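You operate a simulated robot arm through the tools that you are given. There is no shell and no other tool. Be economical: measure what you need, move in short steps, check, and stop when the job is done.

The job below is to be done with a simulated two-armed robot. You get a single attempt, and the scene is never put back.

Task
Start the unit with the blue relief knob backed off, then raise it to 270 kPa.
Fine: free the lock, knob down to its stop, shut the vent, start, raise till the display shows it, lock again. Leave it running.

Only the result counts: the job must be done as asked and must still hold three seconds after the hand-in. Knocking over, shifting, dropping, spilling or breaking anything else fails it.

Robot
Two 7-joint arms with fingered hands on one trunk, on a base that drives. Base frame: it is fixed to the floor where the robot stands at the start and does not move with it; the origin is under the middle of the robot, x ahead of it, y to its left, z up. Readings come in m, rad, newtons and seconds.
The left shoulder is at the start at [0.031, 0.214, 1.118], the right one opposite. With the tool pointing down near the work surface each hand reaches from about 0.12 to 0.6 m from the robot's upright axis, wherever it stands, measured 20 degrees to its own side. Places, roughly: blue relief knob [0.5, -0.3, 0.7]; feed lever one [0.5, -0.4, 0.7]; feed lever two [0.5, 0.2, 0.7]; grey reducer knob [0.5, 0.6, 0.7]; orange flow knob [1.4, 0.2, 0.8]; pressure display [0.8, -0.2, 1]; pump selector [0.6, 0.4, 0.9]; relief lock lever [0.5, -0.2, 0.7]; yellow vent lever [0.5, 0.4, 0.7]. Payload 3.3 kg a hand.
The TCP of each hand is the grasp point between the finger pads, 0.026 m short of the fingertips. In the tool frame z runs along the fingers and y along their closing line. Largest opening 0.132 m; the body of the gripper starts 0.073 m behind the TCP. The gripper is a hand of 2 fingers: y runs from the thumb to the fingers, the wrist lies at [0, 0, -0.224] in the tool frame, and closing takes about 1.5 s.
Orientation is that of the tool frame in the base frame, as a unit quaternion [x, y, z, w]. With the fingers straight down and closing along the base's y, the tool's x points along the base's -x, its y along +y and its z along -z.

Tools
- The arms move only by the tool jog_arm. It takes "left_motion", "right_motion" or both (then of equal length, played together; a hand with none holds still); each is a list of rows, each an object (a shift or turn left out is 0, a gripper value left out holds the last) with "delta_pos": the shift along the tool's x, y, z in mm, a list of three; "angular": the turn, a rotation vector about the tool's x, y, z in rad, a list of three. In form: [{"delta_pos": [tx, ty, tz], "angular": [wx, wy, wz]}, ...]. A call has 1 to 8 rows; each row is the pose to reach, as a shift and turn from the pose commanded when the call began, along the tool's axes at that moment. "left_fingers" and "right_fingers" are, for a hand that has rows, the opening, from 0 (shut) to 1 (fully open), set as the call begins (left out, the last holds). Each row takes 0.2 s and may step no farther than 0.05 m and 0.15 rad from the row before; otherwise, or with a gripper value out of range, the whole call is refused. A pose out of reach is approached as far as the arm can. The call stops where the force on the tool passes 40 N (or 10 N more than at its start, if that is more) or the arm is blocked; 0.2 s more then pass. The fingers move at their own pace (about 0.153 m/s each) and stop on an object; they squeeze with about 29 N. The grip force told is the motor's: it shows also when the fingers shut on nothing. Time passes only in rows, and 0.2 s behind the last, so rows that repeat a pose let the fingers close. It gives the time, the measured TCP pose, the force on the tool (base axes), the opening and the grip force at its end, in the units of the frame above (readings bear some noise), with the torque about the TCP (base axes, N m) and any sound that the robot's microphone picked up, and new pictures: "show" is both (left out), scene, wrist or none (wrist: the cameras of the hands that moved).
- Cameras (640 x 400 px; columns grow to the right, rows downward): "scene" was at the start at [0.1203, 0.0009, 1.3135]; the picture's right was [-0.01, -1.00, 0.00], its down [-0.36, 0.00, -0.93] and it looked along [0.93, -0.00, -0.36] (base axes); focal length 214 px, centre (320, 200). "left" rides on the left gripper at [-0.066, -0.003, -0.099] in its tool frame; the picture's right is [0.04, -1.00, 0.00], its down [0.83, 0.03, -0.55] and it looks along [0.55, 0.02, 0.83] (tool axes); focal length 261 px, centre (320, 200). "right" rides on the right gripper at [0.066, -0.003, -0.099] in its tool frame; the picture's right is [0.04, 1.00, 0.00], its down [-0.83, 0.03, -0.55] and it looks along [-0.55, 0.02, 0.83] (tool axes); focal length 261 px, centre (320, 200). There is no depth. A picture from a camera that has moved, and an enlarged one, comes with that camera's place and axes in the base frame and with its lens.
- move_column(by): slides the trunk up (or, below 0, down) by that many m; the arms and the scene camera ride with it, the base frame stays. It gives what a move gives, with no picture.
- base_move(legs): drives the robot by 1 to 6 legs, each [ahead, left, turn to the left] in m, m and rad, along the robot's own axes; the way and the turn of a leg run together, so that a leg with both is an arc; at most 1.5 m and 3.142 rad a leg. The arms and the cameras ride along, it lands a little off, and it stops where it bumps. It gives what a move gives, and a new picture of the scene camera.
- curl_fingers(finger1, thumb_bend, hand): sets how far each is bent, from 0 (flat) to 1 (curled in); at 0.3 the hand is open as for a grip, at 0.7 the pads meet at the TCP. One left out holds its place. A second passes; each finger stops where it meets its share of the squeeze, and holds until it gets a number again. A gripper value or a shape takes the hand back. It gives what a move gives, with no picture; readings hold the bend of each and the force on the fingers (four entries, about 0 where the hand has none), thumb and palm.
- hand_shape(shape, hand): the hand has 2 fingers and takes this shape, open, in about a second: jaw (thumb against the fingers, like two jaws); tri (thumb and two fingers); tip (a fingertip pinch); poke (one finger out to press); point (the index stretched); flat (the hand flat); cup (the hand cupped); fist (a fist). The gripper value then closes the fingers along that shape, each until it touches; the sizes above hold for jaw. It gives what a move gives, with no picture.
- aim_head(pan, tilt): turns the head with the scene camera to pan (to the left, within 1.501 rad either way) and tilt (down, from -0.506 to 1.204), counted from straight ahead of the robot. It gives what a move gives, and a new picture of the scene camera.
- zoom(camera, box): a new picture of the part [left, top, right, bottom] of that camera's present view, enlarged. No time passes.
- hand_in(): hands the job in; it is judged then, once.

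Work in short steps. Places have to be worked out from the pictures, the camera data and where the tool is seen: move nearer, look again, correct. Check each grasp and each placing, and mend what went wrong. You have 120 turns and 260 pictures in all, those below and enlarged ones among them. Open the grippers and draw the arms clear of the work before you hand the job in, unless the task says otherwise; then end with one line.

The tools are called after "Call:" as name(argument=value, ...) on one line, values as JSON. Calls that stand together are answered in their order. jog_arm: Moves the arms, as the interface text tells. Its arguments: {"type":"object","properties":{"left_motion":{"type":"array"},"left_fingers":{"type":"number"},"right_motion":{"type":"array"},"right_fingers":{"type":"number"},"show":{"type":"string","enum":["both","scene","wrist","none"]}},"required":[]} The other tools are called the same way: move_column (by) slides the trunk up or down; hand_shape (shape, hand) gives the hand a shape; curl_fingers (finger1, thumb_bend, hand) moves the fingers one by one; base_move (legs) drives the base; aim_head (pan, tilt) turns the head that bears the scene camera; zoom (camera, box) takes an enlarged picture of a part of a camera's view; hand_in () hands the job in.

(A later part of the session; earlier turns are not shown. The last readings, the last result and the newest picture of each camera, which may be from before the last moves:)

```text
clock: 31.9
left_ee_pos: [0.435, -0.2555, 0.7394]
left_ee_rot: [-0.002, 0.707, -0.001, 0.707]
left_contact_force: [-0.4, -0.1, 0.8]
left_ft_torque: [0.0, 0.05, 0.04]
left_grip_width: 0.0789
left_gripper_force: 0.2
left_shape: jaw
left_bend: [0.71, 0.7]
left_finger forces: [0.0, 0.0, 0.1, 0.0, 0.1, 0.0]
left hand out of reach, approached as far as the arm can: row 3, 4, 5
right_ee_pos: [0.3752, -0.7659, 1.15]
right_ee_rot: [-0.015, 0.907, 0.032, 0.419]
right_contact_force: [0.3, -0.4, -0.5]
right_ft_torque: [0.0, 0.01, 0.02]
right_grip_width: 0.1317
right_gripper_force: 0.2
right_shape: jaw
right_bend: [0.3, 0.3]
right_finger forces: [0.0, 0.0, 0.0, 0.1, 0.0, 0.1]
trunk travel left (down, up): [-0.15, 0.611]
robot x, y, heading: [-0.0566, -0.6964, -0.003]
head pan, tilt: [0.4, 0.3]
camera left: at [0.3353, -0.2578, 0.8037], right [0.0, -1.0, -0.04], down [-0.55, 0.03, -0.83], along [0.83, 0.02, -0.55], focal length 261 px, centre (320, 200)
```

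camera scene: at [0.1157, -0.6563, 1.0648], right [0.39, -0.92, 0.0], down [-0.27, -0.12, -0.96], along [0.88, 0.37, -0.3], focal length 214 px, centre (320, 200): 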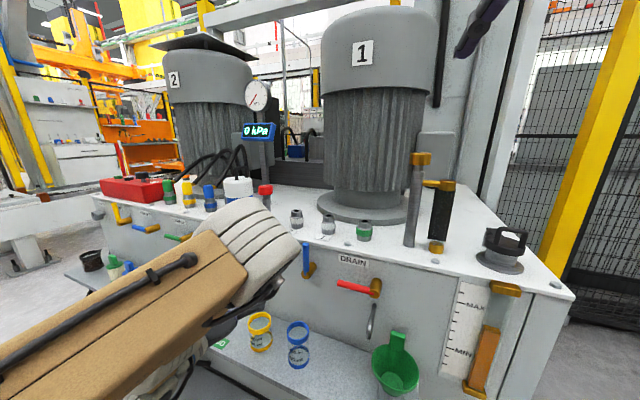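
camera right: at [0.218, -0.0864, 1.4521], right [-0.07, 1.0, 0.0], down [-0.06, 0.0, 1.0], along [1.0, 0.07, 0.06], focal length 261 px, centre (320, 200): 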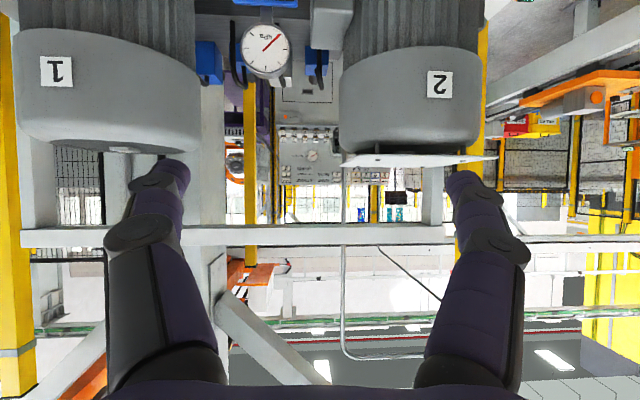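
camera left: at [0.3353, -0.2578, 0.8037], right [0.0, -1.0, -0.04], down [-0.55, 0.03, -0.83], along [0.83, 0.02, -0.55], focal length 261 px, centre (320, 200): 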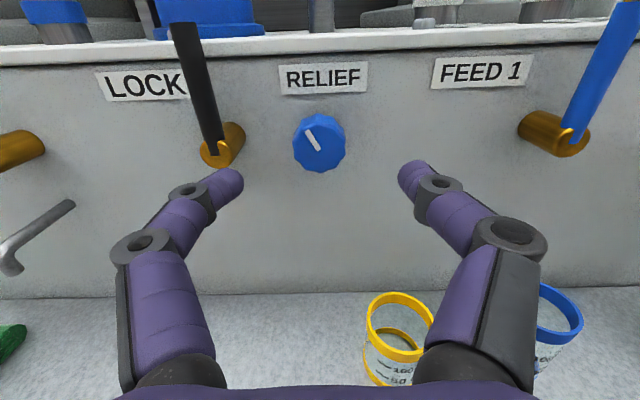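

The knob is straight ahead of the hand, at y≈-0.253 and z≈0.733. I pre-roll the hand clockwise, ready for a counter-clockwise stroke.

Call:
jog_arm(left_motion=[{"delta_pos": [2, 1, 5], "angular": [0, 0, 0.15]}, {"delta_pos": [4, 2, 10], "angular": [0, 0, 0.3]}, {"delta_pos": [6, 2, 15], "angular": [0, 0, 0.45]}, {"delta_pos": [6, 2, 20], "angular": [0, 0, 0.6]}, {"delta_pos": [6, 2, 25], "angular": [0, 0, 0.75]}, {"delta_pos": [6, 2, 30], "angular": [0, 0, 0.9]}, {"delta_pos": [6, 2, 30], "angular": [0, 0, 1.05]}, {"delta_pos": [6, 2, 30], "angular": [0, 0, 1.2]}], show="wrist")

```text
clock: 33.7
left_ee_pos: [0.4661, -0.2533, 0.7342]
left_ee_rot: [0.397, 0.584, 0.401, 0.584]
left_contact_force: [0.2, 0.2, -0.1]
left_ft_torque: [-0.02, 0.01, 0.03]
left_grip_width: 0.0791
left_gripper_force: 0.0
left_shape: jaw
left_bend: [0.71, 0.7]
left_finger forces: [0.0, 0.0, 0.0, 0.1, 0.0, 0.0]
right_ee_pos: [0.377, -0.7652, 1.1486]
right_ee_rot: [-0.015, 0.907, 0.032, 0.42]
right_contact_force: [-0.7, -0.2, 0.3]
right_ft_torque: [-0.01, -0.01, 0.03]
right_grip_width: 0.1316
right_gripper_force: 0.1
right_shape: jaw
right_bend: [0.3, 0.3]
right_finger forces: [0.0, 0.0, 0.0, 0.1, 0.0, 0.0]
trunk travel left (down, up): [-0.15, 0.611]
robot x, y, heading: [-0.0552, -0.6957, -0.001]
head pan, tilt: [0.4, 0.3]
camera left: at [0.3656, -0.3147, 0.7549], right [0.0, -0.33, -0.95], down [-0.56, 0.79, -0.27], along [0.83, 0.53, -0.18], focal length 261 px, centre (320, 200)
```

left: 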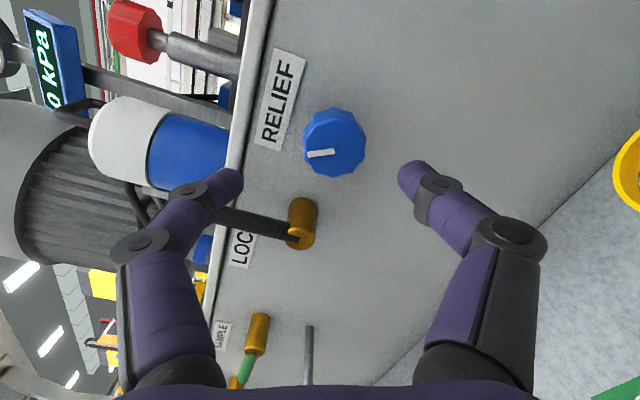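

Roll is fine at +1.2 rad, and the knob sits between the fingers. I advance so the pads surround it, then look before gripping.

Call:
jog_arm(left_motion=[{"delta_pos": [-3, -4, 20]}, {"delta_pos": [-3, -4, 40]}, {"delta_pos": [-3, -4, 55]}, {"delta_pos": [-3, -4, 62]}], show="both")

```text
clock: 34.7
left_ee_pos: [0.5273, -0.2564, 0.7318]
left_ee_rot: [0.397, 0.585, 0.399, 0.584]
left_contact_force: [0.3, 0.4, -1.2]
left_ft_torque: [0.0, 0.02, -0.02]
left_grip_width: 0.0789
left_gripper_force: 0.0
left_shape: jaw
left_bend: [0.71, 0.7]
left_finger forces: [0.1, 0.1, 0.0, 0.1, 0.1, 0.0]
right_ee_pos: [0.3752, -0.767, 1.1506]
right_ee_rot: [-0.015, 0.907, 0.032, 0.419]
right_contact_force: [-0.7, 0.8, -0.3]
right_ft_torque: [0.01, 0.02, 0.0]
right_grip_width: 0.1318
right_gripper_force: 0.0
right_shape: jaw
right_bend: [0.3, 0.3]
right_finger forces: [0.0, 0.1, 0.0, 0.1, 0.0, 0.1]
trunk travel left (down, up): [-0.15, 0.611]
robot x, y, heading: [-0.0573, -0.6924, 0.003]
head pan, tilt: [0.4, 0.3]
camera scene: at [0.1157, -0.6561, 1.0647], right [0.39, -0.92, 0.0], down [-0.27, -0.12, -0.96], along [0.88, 0.37, -0.3], focal length 214 px, centre (320, 200)
camera left: at [0.4277, -0.318, 0.7529], right [0.0, -0.33, -0.94], down [-0.56, 0.79, -0.27], along [0.83, 0.53, -0.18], focal length 261 px, centre (320, 200)
```

scene: 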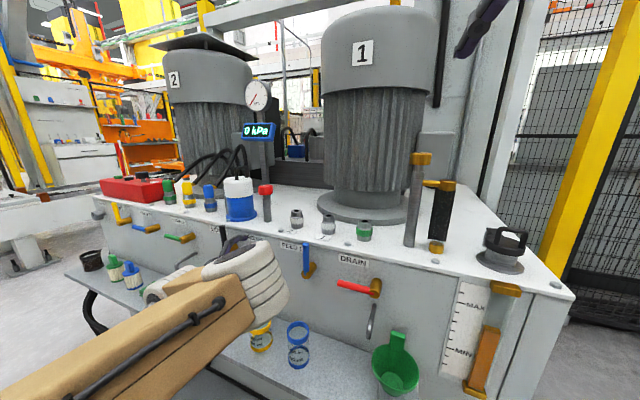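
left: 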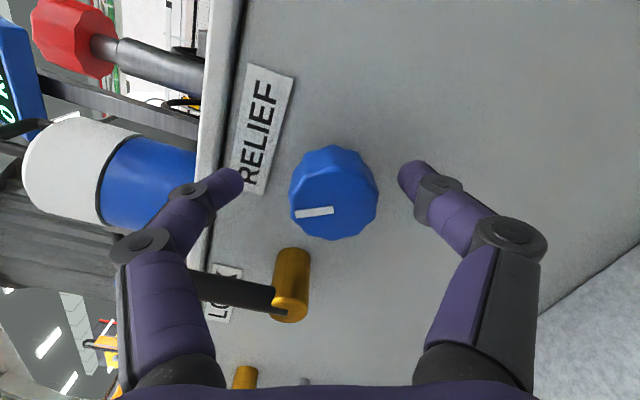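

Triangulating across the rolled views puts the knob front at about (0.535, -0.255, 0.726). I go 14 mm deeper and 6 mm lower, then close on it.

Call:
jog_arm(left_motion=[{"delta_pos": [3, -5, 8]}, {"delta_pos": [3, -5, 14]}, {"delta_pos": [3, -5, 14]}], left_fingers=0.6, show="none")

Call:
jog_arm(left_motion=[{"delta_pos": [0, 0, 0]}, {"delta_pos": [0, 0, 0]}, {"delta_pos": [0, 0, 0]}, {"delta_pos": [0, 0, 0]}], left_fingers=0.0, show="wrist")

```text
clock: 35.5
left_ee_pos: [0.5397, -0.2566, 0.7262]
left_ee_rot: [0.396, 0.585, 0.399, 0.584]
left_contact_force: [-5.1, -1.9, 0.8]
left_ft_torque: [0.04, -0.23, 0.12]
left_grip_width: 0.0784
left_gripper_force: 0.0
left_shape: jaw
left_bend: [0.72, 0.7]
left_finger forces: [5.4, 0.0, 0.0, 0.1, 0.0, 0.0]
right_ee_pos: [0.3761, -0.7657, 1.1505]
right_ee_rot: [-0.015, 0.907, 0.031, 0.419]
right_contact_force: [0.5, -0.1, 0.0]
right_ft_torque: [-0.01, -0.01, -0.02]
right_grip_width: 0.1319
right_gripper_force: 0.2
right_shape: jaw
right_bend: [0.3, 0.3]
right_finger forces: [0.0, 0.0, 0.0, 0.0, 0.1, 0.1]
trunk travel left (down, up): [-0.15, 0.611]
robot x, y, heading: [-0.0521, -0.6918, 0.002]
head pan, tilt: [0.4, 0.3]
```

```text
clock: 36.5
left_ee_pos: [0.5397, -0.2562, 0.7251]
left_ee_rot: [0.396, 0.587, 0.398, 0.583]
left_contact_force: [-28.6, -17.3, -23.4]
left_ft_torque: [-0.14, 1.68, -0.89]
left_grip_width: 0.0292
left_gripper_force: 29.0
left_shape: jaw
left_bend: [0.75, 0.7]
left_finger forces: [24.2, 0.0, 0.0, 0.0, 85.3, 0.2]
right_ee_pos: [0.3751, -0.7652, 1.1501]
right_ee_rot: [-0.015, 0.907, 0.032, 0.42]
right_contact_force: [-0.3, 1.5, 0.7]
right_ft_torque: [-0.03, -0.02, 0.0]
right_grip_width: 0.1317
right_gripper_force: 0.2
right_shape: jaw
right_bend: [0.3, 0.3]
right_finger forces: [0.1, 0.1, 0.0, 0.0, 0.0, 0.1]
trunk travel left (down, up): [-0.15, 0.611]
robot x, y, heading: [-0.0559, -0.6922, 0.003]
head pan, tilt: [0.4, 0.3]
camera left: at [0.4402, -0.318, 0.7454], right [0.0, -0.33, -0.94], down [-0.56, 0.78, -0.27], along [0.83, 0.53, -0.19], focal length 261 px, centre (320, 200)
```

left: 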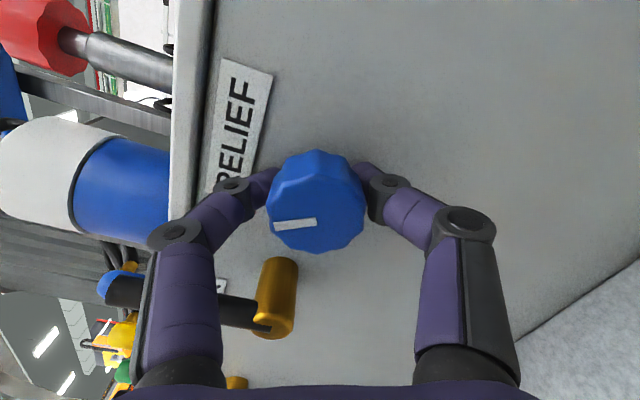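

The pads hold the knob, but the fingertips press on the panel and the grip is off-centre. I ease back 6 mm and shift a few mm to relieve it.

Call:
jog_arm(left_motion=[{"delta_pos": [0, -2, -3]}, {"delta_pos": [0, -4, -6]}, {"delta_pos": [0, -4, -6]}], show="wrist")

```text
clock: 37.3
left_ee_pos: [0.5375, -0.2572, 0.7217]
left_ee_rot: [0.398, 0.584, 0.399, 0.584]
left_contact_force: [26.8, 3.5, -11.7]
left_ft_torque: [0.0, 0.43, -0.02]
left_grip_width: 0.0239
left_gripper_force: 29.4
left_shape: jaw
left_bend: [0.73, 0.7]
left_finger forces: [29.8, 0.0, 0.1, 0.1, 41.5, 0.0]
right_ee_pos: [0.3791, -0.7654, 1.1488]
right_ee_rot: [-0.015, 0.908, 0.03, 0.417]
right_contact_force: [0.5, 0.0, 0.0]
right_ft_torque: [-0.01, -0.03, -0.02]
right_grip_width: 0.1319
right_gripper_force: 0.1
right_shape: jaw
right_bend: [0.3, 0.3]
right_finger forces: [0.0, 0.0, 0.0, 0.0, 0.1, 0.0]
trunk travel left (down, up): [-0.15, 0.611]
robot x, y, heading: [-0.0539, -0.6911, 0.006]
head pan, tilt: [0.4, 0.3]
camera left: at [0.4385, -0.3187, 0.7429], right [0.0, -0.33, -0.95], down [-0.55, 0.79, -0.27], along [0.83, 0.52, -0.18], focal length 261 px, centre (320, 200)
```

left: 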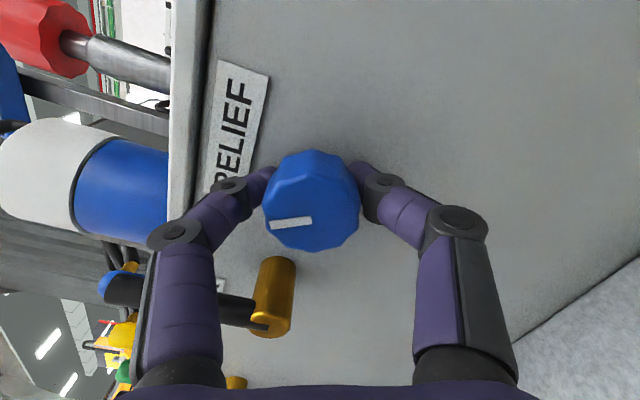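

A 24 mm width and a pull on retreat suggest the tips are hooked behind the knob. I open, back off to TCP x≈0.525, and grip again.

Call:
jog_arm(left_motion=[{"delta_pos": [0, 0, 0]}, {"delta_pos": [0, 0, 0]}, {"delta_pos": [0, 3, -4]}, {"delta_pos": [0, 3, -11]}], left_fingers=0.6, show="none")

Call:
jog_arm(left_motion=[{"delta_pos": [0, 0, 0]}, {"delta_pos": [0, 0, 0]}, {"delta_pos": [0, 0, 0]}, {"delta_pos": [0, 0, 0]}], left_fingers=0.0, show="wrist")

```text
clock: 38.3
left_ee_pos: [0.5248, -0.2559, 0.7262]
left_ee_rot: [0.396, 0.584, 0.4, 0.584]
left_contact_force: [0.5, 0.1, 0.4]
left_ft_torque: [-0.02, -0.01, 0.01]
left_grip_width: 0.0788
left_gripper_force: 0.2
left_shape: jaw
left_bend: [0.71, 0.7]
left_finger forces: [0.0, 0.0, 0.0, 0.1, 0.0, 0.1]
right_ee_pos: [0.3759, -0.765, 1.1503]
right_ee_rot: [-0.015, 0.907, 0.031, 0.419]
right_contact_force: [-0.2, -0.5, 0.1]
right_ft_torque: [0.02, 0.0, 0.01]
right_grip_width: 0.1316
right_gripper_force: 0.1
right_shape: jaw
right_bend: [0.3, 0.3]
right_finger forces: [0.0, 0.1, 0.0, 0.0, 0.0, 0.0]
trunk travel left (down, up): [-0.15, 0.611]
robot x, y, heading: [-0.0561, -0.6942, 0.003]
head pan, tilt: [0.4, 0.3]
```

```text
clock: 39.3
left_ee_pos: [0.525, -0.2562, 0.7256]
left_ee_rot: [0.397, 0.585, 0.399, 0.584]
left_contact_force: [1.1, 0.5, 0.2]
left_ft_torque: [0.02, -0.01, -0.01]
left_grip_width: 0.0344
left_gripper_force: 28.9
left_shape: jaw
left_bend: [0.73, 0.7]
left_finger forces: [26.3, 0.1, 0.1, 0.0, 26.2, 0.0]
right_ee_pos: [0.3764, -0.7669, 1.15]
right_ee_rot: [-0.016, 0.908, 0.032, 0.418]
right_contact_force: [1.2, -0.4, 0.0]
right_ft_torque: [-0.01, 0.0, -0.02]
right_grip_width: 0.1321
right_gripper_force: 0.1
right_shape: jaw
right_bend: [0.3, 0.3]
right_finger forces: [0.0, 0.0, 0.0, 0.0, 0.0, 0.0]
trunk travel left (down, up): [-0.15, 0.611]
robot x, y, heading: [-0.0518, -0.6964, -0.002]
head pan, tilt: [0.4, 0.3]
camera left: at [0.4252, -0.3186, 0.7459], right [0.0, -0.33, -0.94], down [-0.56, 0.79, -0.27], along [0.83, 0.53, -0.18], focal length 261 px, centre (320, 200)
```

left: 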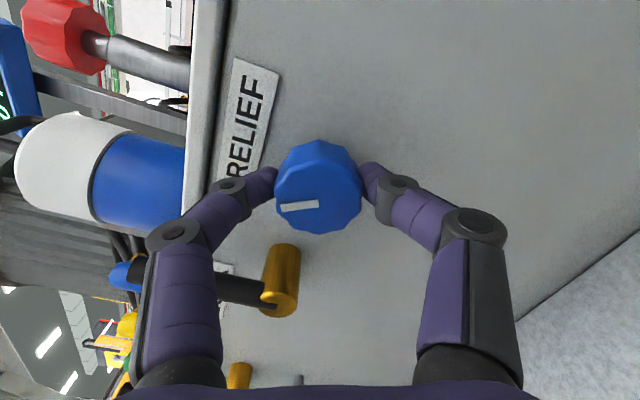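

The grip is now balanced at 26 N on each side. I turn it counter-clockwise by 1.2 rad.

Call:
jog_arm(left_motion=[{"angular": [0, 0, -0.15]}, {"angular": [0, 0, -0.3]}, {"angular": [0, 0, -0.45]}, {"angular": [0, 0, -0.6]}, {"angular": [0, 0, -0.75]}, {"angular": [0, 0, -0.9]}, {"angular": [0, 0, -1.05]}, {"angular": [0, 0, -1.2]}], show="wrist")

```text
clock: 41.1
left_ee_pos: [0.5243, -0.2561, 0.7276]
left_ee_rot: [-0.002, 0.705, -0.001, 0.709]
left_contact_force: [7.6, 9.1, 15.7]
left_ft_torque: [0.82, -0.27, 0.21]
left_grip_width: 0.033
left_gripper_force: 29.0
left_shape: jaw
left_bend: [0.73, 0.7]
left_finger forces: [35.0, 0.0, 0.0, 0.1, 20.9, 0.0]
right_ee_pos: [0.375, -0.7651, 1.1513]
right_ee_rot: [-0.015, 0.907, 0.031, 0.419]
right_contact_force: [0.3, -0.2, -0.1]
right_ft_torque: [-0.02, 0.01, 0.0]
right_grip_width: 0.1322
right_gripper_force: 0.0
right_shape: jaw
right_bend: [0.3, 0.3]
right_finger forces: [0.0, 0.0, 0.0, 0.1, 0.1, 0.0]
trunk travel left (down, up): [-0.15, 0.611]
robot x, y, heading: [-0.0553, -0.6952, -0.002]
head pan, tilt: [0.4, 0.3]
camera left: at [0.4239, -0.2592, 0.792], right [0.0, -1.0, -0.04], down [-0.55, 0.03, -0.84], along [0.84, 0.02, -0.55], focal length 261 px, centre (320, 200)
```

left: 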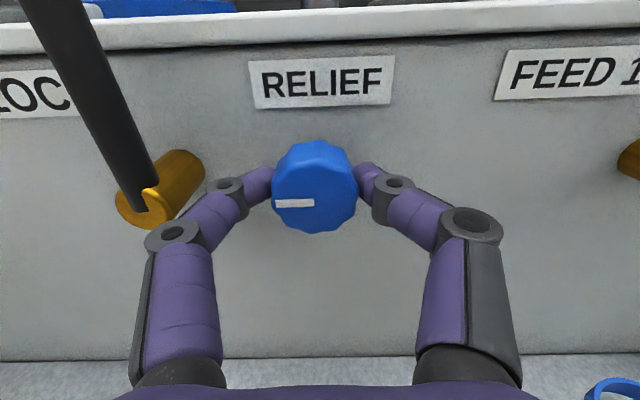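

The knob turns with the hand, so the lock is free; its mark now points left. I continue counter-clockwise.

Call:
jog_arm(left_motion=[{"angular": [0, 0, -0.15]}, {"angular": [0, 0, -0.3]}, {"angular": [0, 0, -0.45]}, {"angular": [0, 0, -0.6]}, {"angular": [0, 0, -0.75]}, {"angular": [0, 0, -0.9]}, {"angular": [0, 0, -1.05]}, {"angular": [0, 0, -1.2]}], show="wrist")

```text
clock: 43.1
left_ee_pos: [0.5245, -0.2639, 0.7231]
left_ee_rot: [-0.4, 0.584, -0.403, 0.58]
left_contact_force: [-10.3, -16.5, -6.2]
left_ft_torque: [0.51, 0.04, -0.25]
left_grip_width: 0.0343
left_gripper_force: 28.6
left_shape: jaw
left_bend: [0.74, 0.72]
left_finger forces: [24.0, 0.0, 0.0, 0.1, 34.6, 0.1]
right_ee_pos: [0.3747, -0.7687, 1.15]
right_ee_rot: [-0.014, 0.907, 0.031, 0.419]
right_contact_force: [0.2, 1.3, -0.3]
right_ft_torque: [0.02, -0.01, 0.01]
right_grip_width: 0.132
right_gripper_force: 0.1
right_shape: jaw
right_bend: [0.3, 0.3]
right_finger forces: [0.0, 0.1, 0.0, 0.0, 0.0, 0.1]
trunk travel left (down, up): [-0.15, 0.611]
robot x, y, heading: [-0.0569, -0.6947, 0.006]
head pan, tilt: [0.4, 0.3]
stopped in row 8 (left hand): the force on the tool passed its limit at 41 N (the readings are from after the stop); the commanded pose is now the measured one
camera left: at [0.426, -0.2018, 0.7485], right [0.0, -0.39, 0.92], down [-0.56, -0.76, -0.32], along [0.83, -0.51, -0.22], focal length 261 px, centre (320, 200)
```

left: 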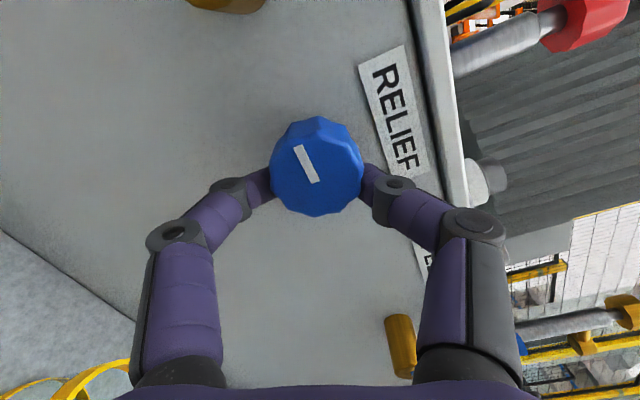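

The pointer ended just past 9 o'clock while the hand kept turning, so the knob either stopped or the hand slipped. I open, roll back, regrip, and test once more.

Call:
jog_arm(left_motion=[{"delta_pos": [0, 0, 0]}, {"delta_pos": [0, 0, 0]}, {"delta_pos": [0, 0, 0]}], left_fingers=0.45, show="wrist")

Call:
jog_arm(left_motion=[{"delta_pos": [-2, 0, -1], "angular": [0, 0, 0.15]}, {"delta_pos": [-3, 0, -1], "angular": [0, 0, 0.3]}, {"delta_pos": [-4, 0, -1], "angular": [0, 0, 0.45]}, {"delta_pos": [-5, 0, -1], "angular": [0, 0, 0.6]}, {"delta_pos": [-6, 0, -1], "angular": [0, 0, 0.75]}, {"delta_pos": [-7, 0, -1], "angular": [0, 0, 0.9]}, {"delta_pos": [-8, 0, -1], "angular": [0, 0, 1.05]}, {"delta_pos": [-8, 0, -1], "angular": [0, 0, 1.2]}], show="wrist")

```text
clock: 43.9
left_ee_pos: [0.5244, -0.2607, 0.7239]
left_ee_rot: [-0.401, 0.583, -0.402, 0.582]
left_contact_force: [-0.2, 0.7, 0.0]
left_ft_torque: [0.0, 0.04, -0.02]
left_grip_width: 0.059
left_gripper_force: 0.0
left_shape: jaw
left_bend: [0.73, 0.7]
left_finger forces: [0.1, 0.0, 0.1, 0.0, 0.0, 0.1]
right_ee_pos: [0.3753, -0.766, 1.1494]
right_ee_rot: [-0.016, 0.907, 0.032, 0.419]
right_contact_force: [-0.1, 0.1, -0.7]
right_ft_torque: [-0.01, 0.02, -0.05]
right_grip_width: 0.1319
right_gripper_force: 0.0
right_shape: jaw
right_bend: [0.3, 0.3]
right_finger forces: [0.1, 0.1, 0.1, 0.0, 0.0, 0.0]
trunk travel left (down, up): [-0.15, 0.611]
robot x, y, heading: [-0.0565, -0.6898, -0.003]
head pan, tilt: [0.4, 0.3]
camera left: at [0.4255, -0.1991, 0.7491], right [0.0, -0.39, 0.92], down [-0.55, -0.77, -0.33], along [0.83, -0.51, -0.22], focal length 261 px, centre (320, 200)
```

left: 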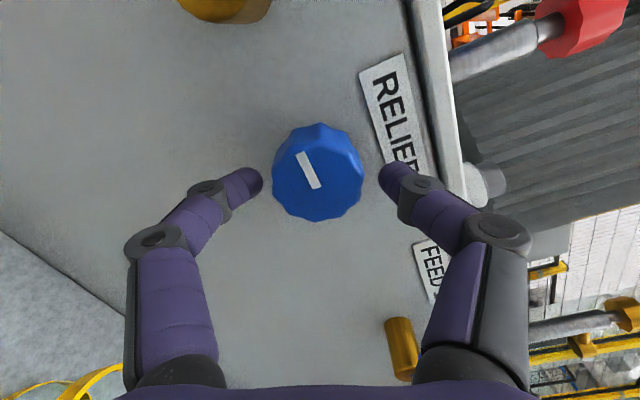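

```text
clock: 45.7
left_ee_pos: [0.5249, -0.2517, 0.7264]
left_ee_rot: [-0.001, 0.708, -0.003, 0.706]
left_contact_force: [-0.8, -0.3, -0.6]
left_ft_torque: [0.02, 0.0, -0.02]
left_grip_width: 0.0587
left_gripper_force: 0.0
left_shape: jaw
left_bend: [0.73, 0.7]
left_finger forces: [0.0, 0.0, 0.0, 0.1, 0.0, 0.0]
right_ee_pos: [0.3751, -0.7671, 1.1497]
right_ee_rot: [-0.015, 0.907, 0.031, 0.419]
right_contact_force: [0.7, -0.7, -0.2]
right_ft_torque: [-0.02, 0.01, 0.0]
right_grip_width: 0.1319
right_gripper_force: 0.1
right_shape: jaw
right_bend: [0.3, 0.3]
right_finger forces: [0.0, 0.0, 0.0, 0.0, 0.0, 0.0]
trunk travel left (down, up): [-0.15, 0.611]
robot x, y, heading: [-0.0523, -0.6944, -0.001]
head pan, tilt: [0.4, 0.3]
camera left: at [0.4249, -0.2545, 0.7914], right [0.0, -1.0, -0.04], down [-0.56, 0.03, -0.83], along [0.83, 0.02, -0.56], focal length 261 px, centre (320, 200)
```

left: 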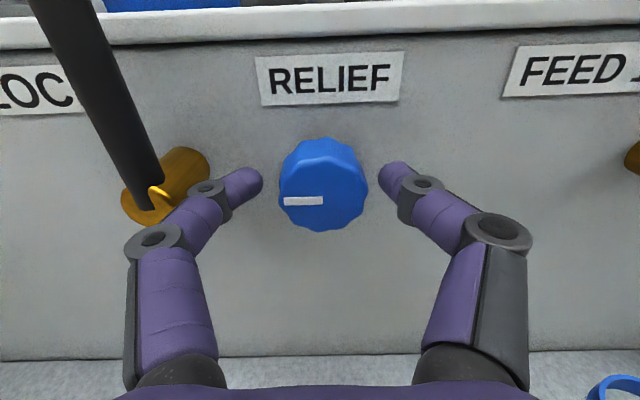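

The mark is at 9 o'clock, just as before the last stroke, which suggests a stop. I regrip, centred, and try again to confirm.

Call:
jog_arm(left_motion=[{"delta_pos": [0, -4, 0]}, {"delta_pos": [0, -4, 0]}, {"delta_pos": [0, -4, 0]}, {"delta_pos": [0, -4, 0]}, {"delta_pos": [0, -4, 0], "angular": [0, 0, -0.1]}, {"delta_pos": [0, -4, 0], "angular": [0, 0, -0.2]}, {"delta_pos": [0, -4, 0], "angular": [0, 0, -0.3]}, {"delta_pos": [0, -4, 0], "angular": [0, 0, -0.4]}], left_fingers=0.0, show="wrist")

```text
clock: 47.5
left_ee_pos: [0.5234, -0.2555, 0.729]
left_ee_rot: [-0.142, 0.691, -0.143, 0.694]
left_contact_force: [6.9, 18.3, 19.3]
left_ft_torque: [1.11, -0.38, 0.34]
left_grip_width: 0.0342
left_gripper_force: 29.1
left_shape: jaw
left_bend: [0.73, 0.7]
left_finger forces: [38.4, 0.1, 0.0, 0.2, 21.2, 0.0]
right_ee_pos: [0.3751, -0.7684, 1.1512]
right_ee_rot: [-0.016, 0.907, 0.031, 0.419]
right_contact_force: [-0.9, -0.3, -0.5]
right_ft_torque: [0.0, 0.01, 0.01]
right_grip_width: 0.1321
right_gripper_force: 0.0
right_shape: jaw
right_bend: [0.3, 0.3]
right_finger forces: [0.0, 0.1, 0.0, 0.0, 0.0, 0.1]
trunk travel left (down, up): [-0.15, 0.611]
robot x, y, heading: [-0.0548, -0.6929, -0.001]
head pan, tilt: [0.4, 0.3]
camera left: at [0.4237, -0.2321, 0.7892], right [0.0, -0.93, 0.36], down [-0.55, -0.3, -0.78], along [0.83, -0.2, -0.51], focal length 261 px, centre (320, 200)
```

left: 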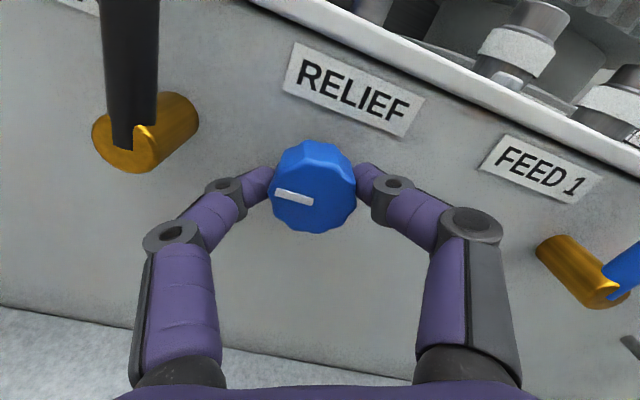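

The knob resists with 1.1 N m and the mark stays at 9 o'clock, so it is at its counter-clockwise stop. I release, draw back and roll level, then drive left to the vent.

Call:
jog_arm(left_motion=[{"delta_pos": [0, 0, 0]}, {"delta_pos": [0, 0, 0]}, {"delta_pos": [0, 0, -15]}, {"delta_pos": [0, 0, -40], "angular": [0, 0, 0.1]}, {"delta_pos": [0, 0, -65], "angular": [0, 0, 0.25]}, {"delta_pos": [0, 0, -85], "angular": [0, 0, 0.4]}], left_fingers=0.6, show="none")

Call:
base_move(legs=[[0, 0.64, 0]])

Call:
zoom(camera="left", box=[0, 0, 640, 400])

```text
clock: 48.9
left_ee_pos: [0.4399, -0.2576, 0.7273]
left_ee_rot: [-0.001, 0.708, -0.004, 0.706]
left_contact_force: [-0.5, -0.9, 0.7]
left_ft_torque: [-0.04, -0.02, 0.01]
left_grip_width: 0.0791
left_gripper_force: 0.0
left_shape: jaw
left_bend: [0.71, 0.7]
left_finger forces: [0.0, 0.0, 0.1, 0.0, 0.1, 0.0]
right_ee_pos: [0.3736, -0.7665, 1.1498]
right_ee_rot: [-0.015, 0.907, 0.031, 0.42]
right_contact_force: [-0.1, -0.7, -0.3]
right_ft_torque: [-0.01, 0.0, -0.01]
right_grip_width: 0.1318
right_gripper_force: 0.1
right_shape: jaw
right_bend: [0.3, 0.3]
right_finger forces: [0.1, 0.1, 0.1, 0.0, 0.0, 0.1]
trunk travel left (down, up): [-0.15, 0.611]
robot x, y, heading: [-0.0611, -0.6962, 0.002]
head pan, tilt: [0.4, 0.3]
```

```text
clock: 52.4
left_ee_pos: [0.434, 0.3866, 0.7276]
left_ee_rot: [-0.005, 0.708, -0.002, 0.706]
left_contact_force: [-0.1, 0.3, -0.5]
left_ft_torque: [0.02, 0.01, 0.03]
left_grip_width: 0.079
left_gripper_force: 0.0
left_shape: jaw
left_bend: [0.71, 0.7]
left_finger forces: [0.0, 0.0, 0.1, 0.0, 0.1, 0.1]
right_ee_pos: [0.3723, -0.1235, 1.1503]
right_ee_rot: [-0.017, 0.907, 0.032, 0.42]
right_contact_force: [0.1, 0.1, -0.6]
right_ft_torque: [0.01, 0.03, 0.01]
right_grip_width: 0.132
right_gripper_force: 0.0
right_shape: jaw
right_bend: [0.3, 0.3]
right_finger forces: [0.1, 0.1, 0.0, 0.1, 0.1, 0.0]
trunk travel left (down, up): [-0.15, 0.611]
robot x, y, heading: [-0.0569, -0.0527, 0.004]
head pan, tilt: [0.4, 0.3]
camera scene: at [0.1132, -0.0154, 1.0647], right [0.4, -0.92, 0.0], down [-0.27, -0.12, -0.96], along [0.88, 0.38, -0.3], focal length 214 px, centre (320, 200)
```

scene: 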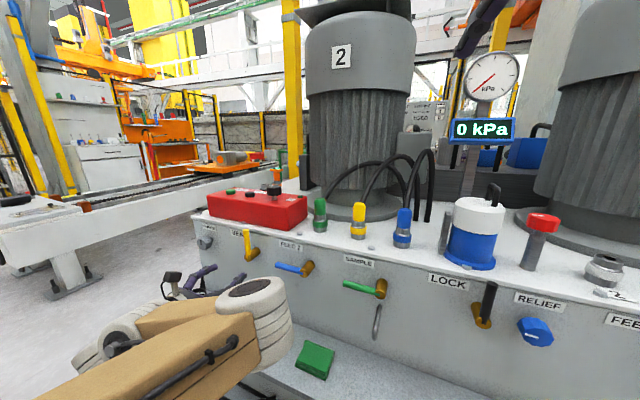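

```text
1.00 times, centred on (320, 200) of left (not enlarged: the box is as wide or as high as the picture)
camera zoom: at [0.3351, 0.384, 0.7922], right [0.0, -1.0, -0.03], down [-0.56, 0.02, -0.83], along [0.83, 0.02, -0.55], focal length 261 px, centre (320, 200)
```

zoom: 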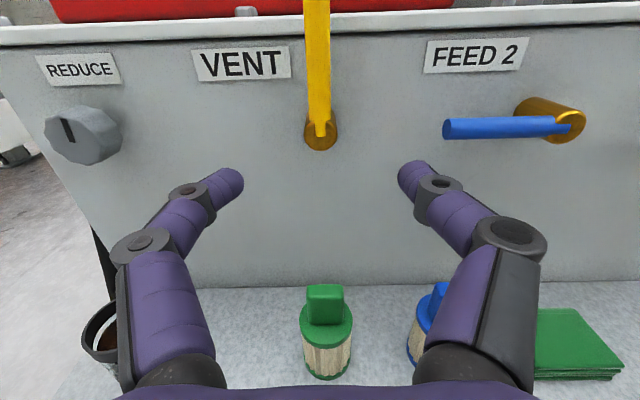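

The vent pivot is at about y=0.387, z=0.725 with the handle upright. I close the fingers and go in to the right of the handle.

Call:
jog_arm(left_motion=[{"delta_pos": [-20, -15, -5]}, {"delta_pos": [-45, -30, -5]}, {"delta_pos": [-62, -42, 0]}, {"delta_pos": [-62, -42, 0]}, {"delta_pos": [-62, -42, 0]}, {"delta_pos": [-62, -42, 0]}, {"delta_pos": [-62, -42, 40]}, {"delta_pos": [-62, -42, 74]}], left_fingers=0.0, show="wrist")

```text
clock: 54.4
left_ee_pos: [0.5017, 0.3731, 0.7786]
left_ee_rot: [-0.033, 0.712, 0.011, 0.701]
left_contact_force: [-0.7, -0.4, 0.9]
left_ft_torque: [0.04, 0.01, -0.03]
left_grip_width: 0.0
left_gripper_force: 28.9
left_shape: jaw
left_bend: [0.63, 0.7]
left_finger forces: [0.0, 0.1, 0.0, 0.1, 0.0, 0.0]
right_ee_pos: [0.3733, -0.1242, 1.1499]
right_ee_rot: [-0.017, 0.907, 0.032, 0.42]
right_contact_force: [-0.5, -0.1, 0.1]
right_ft_torque: [0.01, -0.01, -0.03]
right_grip_width: 0.1318
right_gripper_force: 0.1
right_shape: jaw
right_bend: [0.3, 0.3]
right_finger forces: [0.0, 0.0, 0.0, 0.0, 0.0, 0.0]
trunk travel left (down, up): [-0.15, 0.611]
robot x, y, heading: [-0.063, -0.0529, 0.009]
head pan, tilt: [0.4, 0.3]
stopped in row 8 (left hand): the arm was blocked; the commanded pose is now the measured one
camera left: at [0.4025, 0.3662, 0.8459], right [0.06, -1.0, -0.01], down [-0.57, -0.03, -0.82], along [0.82, 0.06, -0.57], focal length 261 px, centre (320, 200)
```

left: 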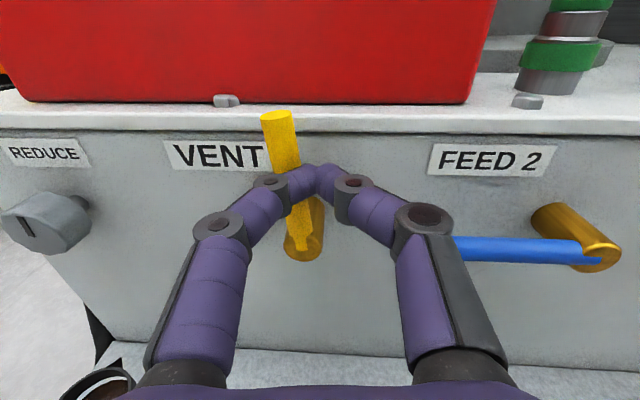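

The fingers are on the right side of the vent handle, already touching it. I sweep left and down along the arc.

Call:
jog_arm(left_motion=[{"delta_pos": [-6, 14, 3], "angular": [0.02, 0, 0]}, {"delta_pos": [-7, 29, 5], "angular": [0.04, 0, 0]}, {"delta_pos": [-2, 46, 7], "angular": [0.06, 0, 0]}, {"delta_pos": [9, 60, 8], "angular": [0.06, 0, 0]}, {"delta_pos": [22, 71, 9], "angular": [0.06, 0, 0]}, {"delta_pos": [38, 78, 9], "angular": [0.06, 0, 0]}, {"delta_pos": [48, 79, 9], "angular": [0.06, 0, 0]}, {"delta_pos": [52, 79, 9], "angular": [0.06, 0, 0]}], show="wrist")

```text
clock: 56.3
left_ee_pos: [0.5057, 0.4467, 0.7378]
left_ee_rot: [-0.003, 0.706, -0.011, 0.708]
left_contact_force: [-5.0, 0.3, 20.1]
left_ft_torque: [0.0, -0.41, 0.01]
left_grip_width: 0.0001
left_gripper_force: 29.5
left_shape: jaw
left_bend: [0.63, 0.7]
left_finger forces: [0.1, 0.1, 0.1, 0.0, 0.0, 0.0]
right_ee_pos: [0.3722, -0.1252, 1.1513]
right_ee_rot: [-0.016, 0.907, 0.032, 0.42]
right_contact_force: [0.3, -0.2, -0.5]
right_ft_torque: [0.03, 0.03, 0.0]
right_grip_width: 0.1318
right_gripper_force: 0.1
right_shape: jaw
right_bend: [0.3, 0.3]
right_finger forces: [0.0, 0.0, 0.0, 0.0, 0.0, 0.0]
trunk travel left (down, up): [-0.15, 0.611]
robot x, y, heading: [-0.0585, -0.0564, 0.003]
head pan, tilt: [0.4, 0.3]
stopped in row 8 (left hand): the force on the tool passed its limit at 43 N (the readings are from after the stop); the commanded pose is now the measured one
camera left: at [0.4058, 0.4465, 0.8016], right [-0.01, -1.0, -0.02], down [-0.55, 0.02, -0.83], along [0.84, 0.0, -0.55], focal length 261 px, centre (320, 200)
```

left: 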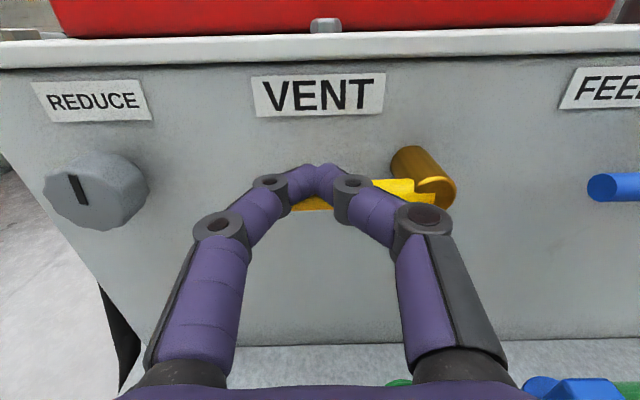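

The vent is horizontal and hard against its stop. I draw back and up to look at the red start box.

Call:
jog_arm(left_motion=[{"delta_pos": [-6, 0, 0]}, {"delta_pos": [-10, 0, -40]}, {"delta_pos": [-30, 0, -75]}, {"delta_pos": [-75, 0, -85]}, {"delta_pos": [-120, 0, -90], "angular": [0, 0.0, 0]}, {"delta_pos": [-160, 0, -90]}, {"delta_pos": [-200, 0, -90]}, {"delta_pos": [-240, 0, -90]}], show="wrist")

Call:
zoom(camera="scene", box=[180, 160, 340, 260])

```text
clock: 58.1
left_ee_pos: [0.4366, 0.4351, 0.9462]
left_ee_rot: [-0.006, 0.708, -0.01, 0.706]
left_contact_force: [0.9, 0.5, 0.4]
left_ft_torque: [-0.03, 0.01, -0.03]
left_grip_width: 0.0004
left_gripper_force: 29.1
left_shape: jaw
left_bend: [0.63, 0.7]
left_finger forces: [0.1, 0.0, 0.0, 0.0, 0.0, 0.0]
left hand out of reach, approached as far as the arm can: row 3, 4, 5, 6, 7, 8
right_ee_pos: [0.3741, -0.1246, 1.149]
right_ee_rot: [-0.017, 0.907, 0.032, 0.419]
right_contact_force: [-0.1, 0.2, 0.0]
right_ft_torque: [0.03, -0.02, 0.0]
right_grip_width: 0.1319
right_gripper_force: 0.1
right_shape: jaw
right_bend: [0.3, 0.3]
right_finger forces: [0.0, 0.1, 0.0, 0.0, 0.1, 0.1]
trunk travel left (down, up): [-0.15, 0.611]
robot x, y, heading: [-0.0559, -0.0548, 0.004]
head pan, tilt: [0.4, 0.3]
camera left: at [0.3373, 0.4356, 1.0116], right [-0.01, -1.0, -0.02], down [-0.56, 0.02, -0.83], along [0.83, 0.01, -0.56], focal length 261 px, centre (320, 200)
```

left: 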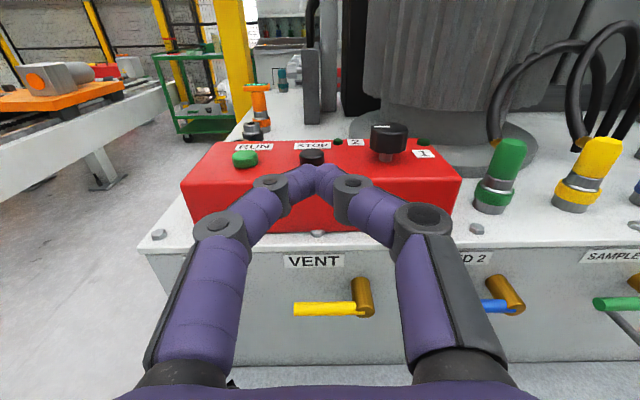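

```text
4.00 times, centred on (260, 210) of scene
camera zoom: at [0.1132, -0.0153, 1.0647], right [0.4, -0.92, 0.0], down [-0.27, -0.12, -0.96], along [0.88, 0.38, -0.3], focal length 858 px, centre (560, 160)
```

zoom: 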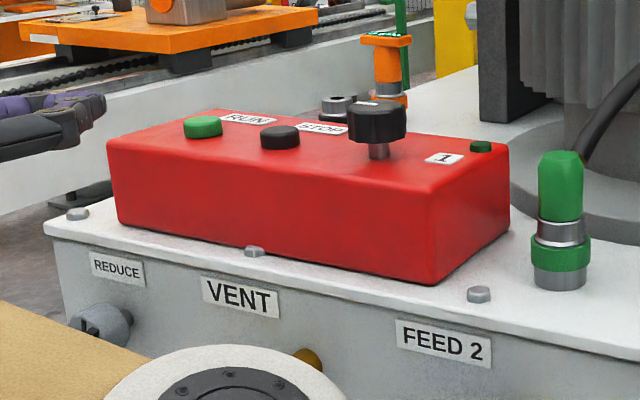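

The box has RUN (green), STOP (black), and a selector with labels 2 and 1. I raise the trunk and pitch the hand down to see the selector from above and be ready to press.

Call:
move_column(by=0.25)

Call:
jog_arm(left_motion=[{"delta_pos": [5, 0, 0], "angular": [0, 0.15, 0]}, {"delta_pos": [5, 0, 0], "angular": [0, 0.3, 0]}, {"delta_pos": [5, 0, 0], "angular": [0, 0.45, 0]}, {"delta_pos": [5, 0, 0], "angular": [0, 0.6, 0]}, {"delta_pos": [5, 0, 0], "angular": [0, 0.75, 0]}, {"delta_pos": [5, 0, 0], "angular": [0, 0.9, 0]}, {"delta_pos": [5, 0, 0], "angular": [0, 1.05, 0]}, {"delta_pos": [5, 0, 0], "angular": [0, 1.2, 0]}], show="both")

```text
clock: 60.6
left_ee_pos: [0.4377, 0.4361, 1.1957]
left_ee_rot: [-0.005, 0.708, -0.011, 0.706]
left_contact_force: [-0.1, 0.4, -0.7]
left_ft_torque: [0.0, 0.0, 0.01]
left_grip_width: 0.0
left_gripper_force: 28.7
left_shape: jaw
left_bend: [0.63, 0.7]
left_finger forces: [0.0, 0.1, 0.0, 0.0, 0.1, 0.1]
right_ee_pos: [0.282, -0.1234, 1.4618]
right_ee_rot: [-0.021, 0.867, 0.033, 0.496]
right_contact_force: [-0.5, -0.4, 0.5]
right_ft_torque: [-0.01, 0.01, 0.03]
right_grip_width: 0.1319
right_gripper_force: 0.1
right_shape: jaw
right_bend: [0.3, 0.3]
right_finger forces: [0.1, 0.0, 0.0, 0.0, 0.0, 0.0]
trunk travel left (down, up): [-0.4, 0.361]
robot x, y, heading: [-0.0617, -0.0577, 0.011]
head pan, tilt: [0.4, 0.3]
```

```text
clock: 62.4
left_ee_pos: [0.4399, 0.4478, 1.2081]
left_ee_rot: [-0.012, 0.979, -0.006, 0.204]
left_contact_force: [0.1, -5.3, -8.4]
left_ft_torque: [0.54, -0.26, 0.17]
left_grip_width: 0.0002
left_gripper_force: 28.8
left_shape: jaw
left_bend: [0.63, 0.7]
left_finger forces: [0.0, 0.0, 0.0, 0.0, 0.1, 0.0]
left hand out of reach, approached as far as the arm can: row 2, 3, 4, 5, 6, 7, 8
right_ee_pos: [0.2719, -0.1205, 1.4658]
right_ee_rot: [-0.023, 0.865, 0.033, 0.5]
right_contact_force: [-2.5, -0.2, 1.3]
right_ft_torque: [-0.01, -0.02, -0.04]
right_grip_width: 0.1321
right_gripper_force: 0.0
right_shape: jaw
right_bend: [0.3, 0.3]
right_finger forces: [0.0, 0.0, 0.0, 0.0, 0.0, 0.0]
trunk travel left (down, up): [-0.4, 0.361]
robot x, y, heading: [-0.0593, -0.0557, 0.006]
head pan, tilt: [0.4, 0.3]
camera scene: at [0.0463, -0.0124, 1.3206], right [0.39, -0.92, 0.01], down [-0.27, -0.12, -0.96], along [0.88, 0.38, -0.29], focal length 214 px, centre (320, 200)
camera left: at [0.4598, 0.4486, 1.323], right [-0.01, -1.0, 0.0], down [-0.98, 0.01, 0.17], along [-0.17, 0.0, -0.98], focal length 261 px, centre (320, 200)
```

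scene: 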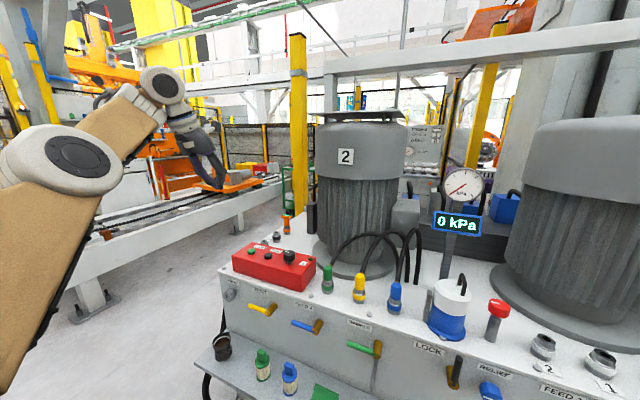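
left: 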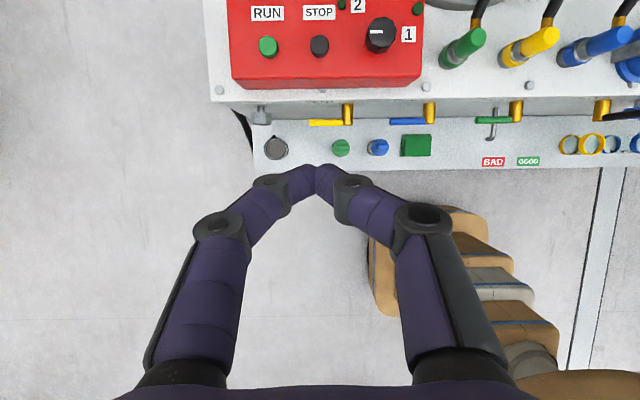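

The wrist camera now looks straight down on the box. I zoom on the selector pointer.

Call:
zoom(camera="left", box=[230, 0, 430, 125])

```text
3.20 times, centred on (330, 62) of left
camera zoom: at [0.4598, 0.4486, 1.323], right [-0.01, -1.0, 0.0], down [-0.98, 0.01, 0.17], along [-0.17, 0.0, -0.98], focal length 834 px, centre (288, 640)
```

zoom: 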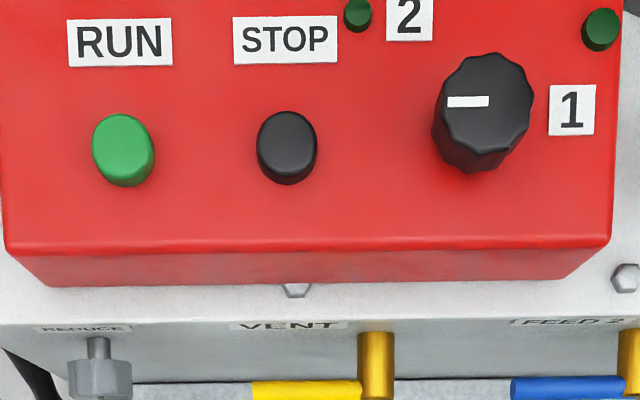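

The selector's mark seems to point left, so I need a closer look from above. RUN is at about (0.63, 0.53, 0.876), out of reach from here, so I drive nearer.

Call:
base_move(legs=[[0, 0.36, 0], [0.1, 0, 0]])

Call:
jog_arm(left_motion=[{"delta_pos": [0, -40, 0], "angular": [0, 0.1, 0]}, {"delta_pos": [0, -80, 0], "angular": [0, 0.2, 0]}, {"delta_pos": [0, -120, 0], "angular": [0, 0.3, 0]}, {"delta_pos": [0, -160, 0], "angular": [0, 0.38, 0]}, {"delta_pos": [0, -200, 0], "angular": [0, 0.38, 0]}, {"delta_pos": [0, -240, 0], "angular": [0, 0.38, 0]}, {"delta_pos": [0, -280, 0], "angular": [0, 0.38, 0]}, {"delta_pos": [0, -310, 0], "angular": [0, 0.38, 0]}], show="wrist")

```text
clock: 65.5
left_ee_pos: [0.5462, 0.7935, 1.1928]
left_ee_rot: [0.003, 0.983, -0.012, 0.182]
left_contact_force: [-0.2, 0.2, 0.6]
left_ft_torque: [0.0, 0.02, 0.0]
left_grip_width: 0.0
left_gripper_force: 29.0
left_shape: jaw
left_bend: [0.63, 0.7]
left_finger forces: [0.1, 0.1, 0.0, 0.0, 0.0, 0.0]
right_ee_pos: [0.3842, 0.233, 1.4628]
right_ee_rot: [-0.02, 0.868, 0.033, 0.496]
right_contact_force: [-0.5, -0.5, -0.6]
right_ft_torque: [0.03, 0.04, 0.0]
right_grip_width: 0.132
right_gripper_force: 0.0
right_shape: jaw
right_bend: [0.3, 0.3]
right_finger forces: [0.1, 0.0, 0.1, 0.1, 0.1, 0.0]
trunk travel left (down, up): [-0.4, 0.361]
robot x, y, heading: [0.0414, 0.3054, 0.003]
head pan, tilt: [0.4, 0.3]
camera scene: at [0.1553, 0.341, 1.3193], right [0.39, -0.92, 0.0], down [-0.27, -0.12, -0.95], along [0.88, 0.38, -0.3], focal length 214 px, centre (320, 200)
```

scene: 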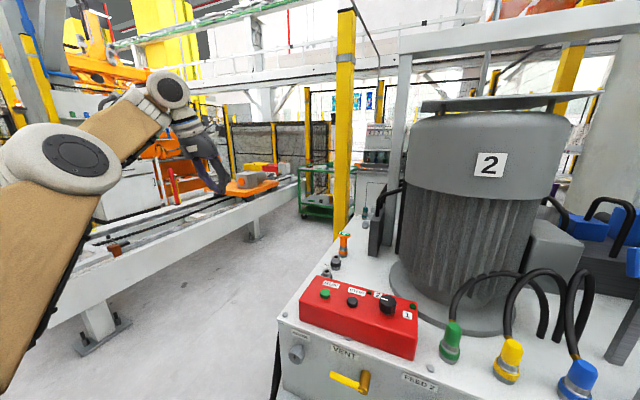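

```text
clock: 67.3
left_ee_pos: [0.5715, 0.6094, 1.2191]
left_ee_rot: [0.012, 0.995, -0.007, 0.096]
left_contact_force: [-0.2, 0.7, -0.1]
left_ft_torque: [-0.08, -0.04, 0.01]
left_grip_width: 0.0
left_gripper_force: 28.8
left_shape: jaw
left_bend: [0.63, 0.7]
left_finger forces: [0.0, 0.0, 0.0, 0.0, 0.0, 0.0]
left hand out of reach, approached as far as the arm can: row 1, 2, 3, 4, 5, 6, 7, 8
right_ee_pos: [0.3807, 0.2353, 1.4625]
right_ee_rot: [-0.022, 0.867, 0.032, 0.496]
right_contact_force: [-0.3, 0.3, -0.1]
right_ft_torque: [-0.02, -0.02, -0.06]
right_grip_width: 0.1319
right_gripper_force: 0.1
right_shape: jaw
right_bend: [0.3, 0.3]
right_finger forces: [0.0, 0.0, 0.1, 0.1, 0.0, 0.0]
trunk travel left (down, up): [-0.4, 0.361]
robot x, y, heading: [0.0423, 0.301, 0.006]
head pan, tilt: [0.4, 0.3]
camera left: at [0.6165, 0.608, 1.3272], right [-0.07, -1.0, 0.0], down [-0.92, 0.06, 0.38], along [-0.38, 0.02, -0.92], focal length 261 px, centre (320, 200)
```

left: 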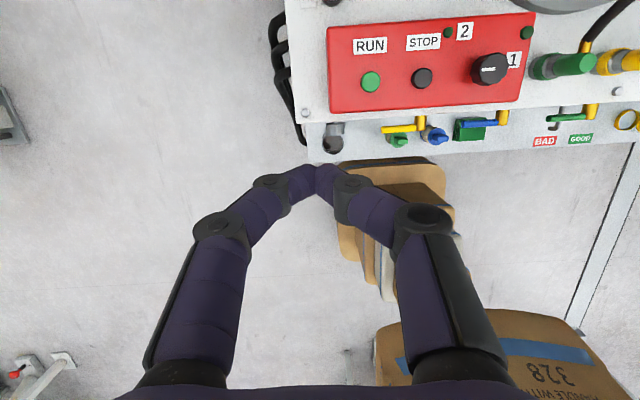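

Now I lower the hand toward the box for a closer look at the selector and the RUN button.

Call:
jog_arm(left_motion=[{"delta_pos": [8, -18, 36]}, {"delta_pos": [16, -36, 72]}, {"delta_pos": [24, -54, 108]}, {"delta_pos": [33, -72, 143]}, {"delta_pos": [41, -90, 179]}, {"delta_pos": [49, -108, 214]}], show="wrist")

Call:
zoom(camera="left", box=[280, 0, 600, 200])

```text
clock: 68.7
left_ee_pos: [0.6012, 0.4983, 1.0006]
left_ee_rot: [0.014, 0.995, -0.006, 0.094]
left_contact_force: [0.1, -0.6, 0.2]
left_ft_torque: [-0.01, 0.06, 0.01]
left_grip_width: 0.0001
left_gripper_force: 28.9
left_shape: jaw
left_bend: [0.63, 0.7]
left_finger forces: [0.1, 0.0, 0.0, 0.0, 0.1, 0.0]
left hand out of reach, approached as far as the arm can: row 1, 2, 3, 4, 5, 6
right_ee_pos: [0.3837, 0.2325, 1.4621]
right_ee_rot: [-0.02, 0.868, 0.033, 0.496]
right_contact_force: [0.2, 0.9, 0.2]
right_ft_torque: [-0.01, 0.02, 0.04]
right_grip_width: 0.132
right_gripper_force: 0.0
right_shape: jaw
right_bend: [0.3, 0.3]
right_finger forces: [0.1, 0.0, 0.0, 0.1, 0.0, 0.0]
trunk travel left (down, up): [-0.4, 0.361]
robot x, y, heading: [0.0433, 0.3009, 0.002]
head pan, tilt: [0.4, 0.3]
camera left: at [0.6455, 0.4952, 1.1099], right [-0.07, -1.0, 0.0], down [-0.92, 0.06, 0.39], along [-0.39, 0.02, -0.92], focal length 261 px, centre (320, 200)
```

left: 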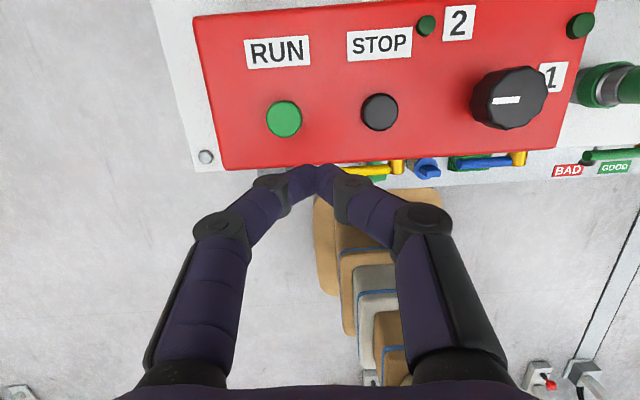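

```text
2.00 times, centred on (440, 100) of left
camera zoom: at [0.6455, 0.4952, 1.1099], right [-0.07, -1.0, 0.0], down [-0.92, 0.06, 0.39], along [-0.39, 0.02, -0.92], focal length 521 px, centre (80, 400)
```

zoom: 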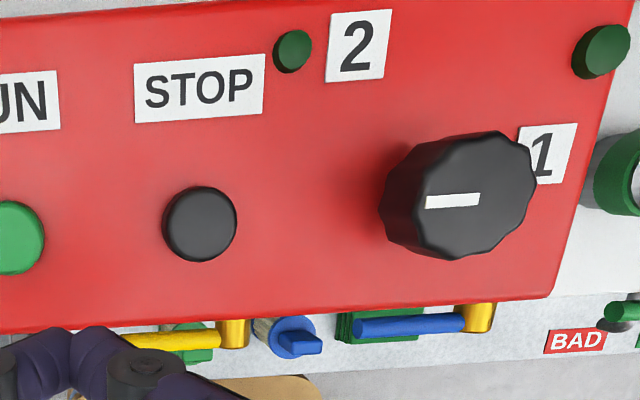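

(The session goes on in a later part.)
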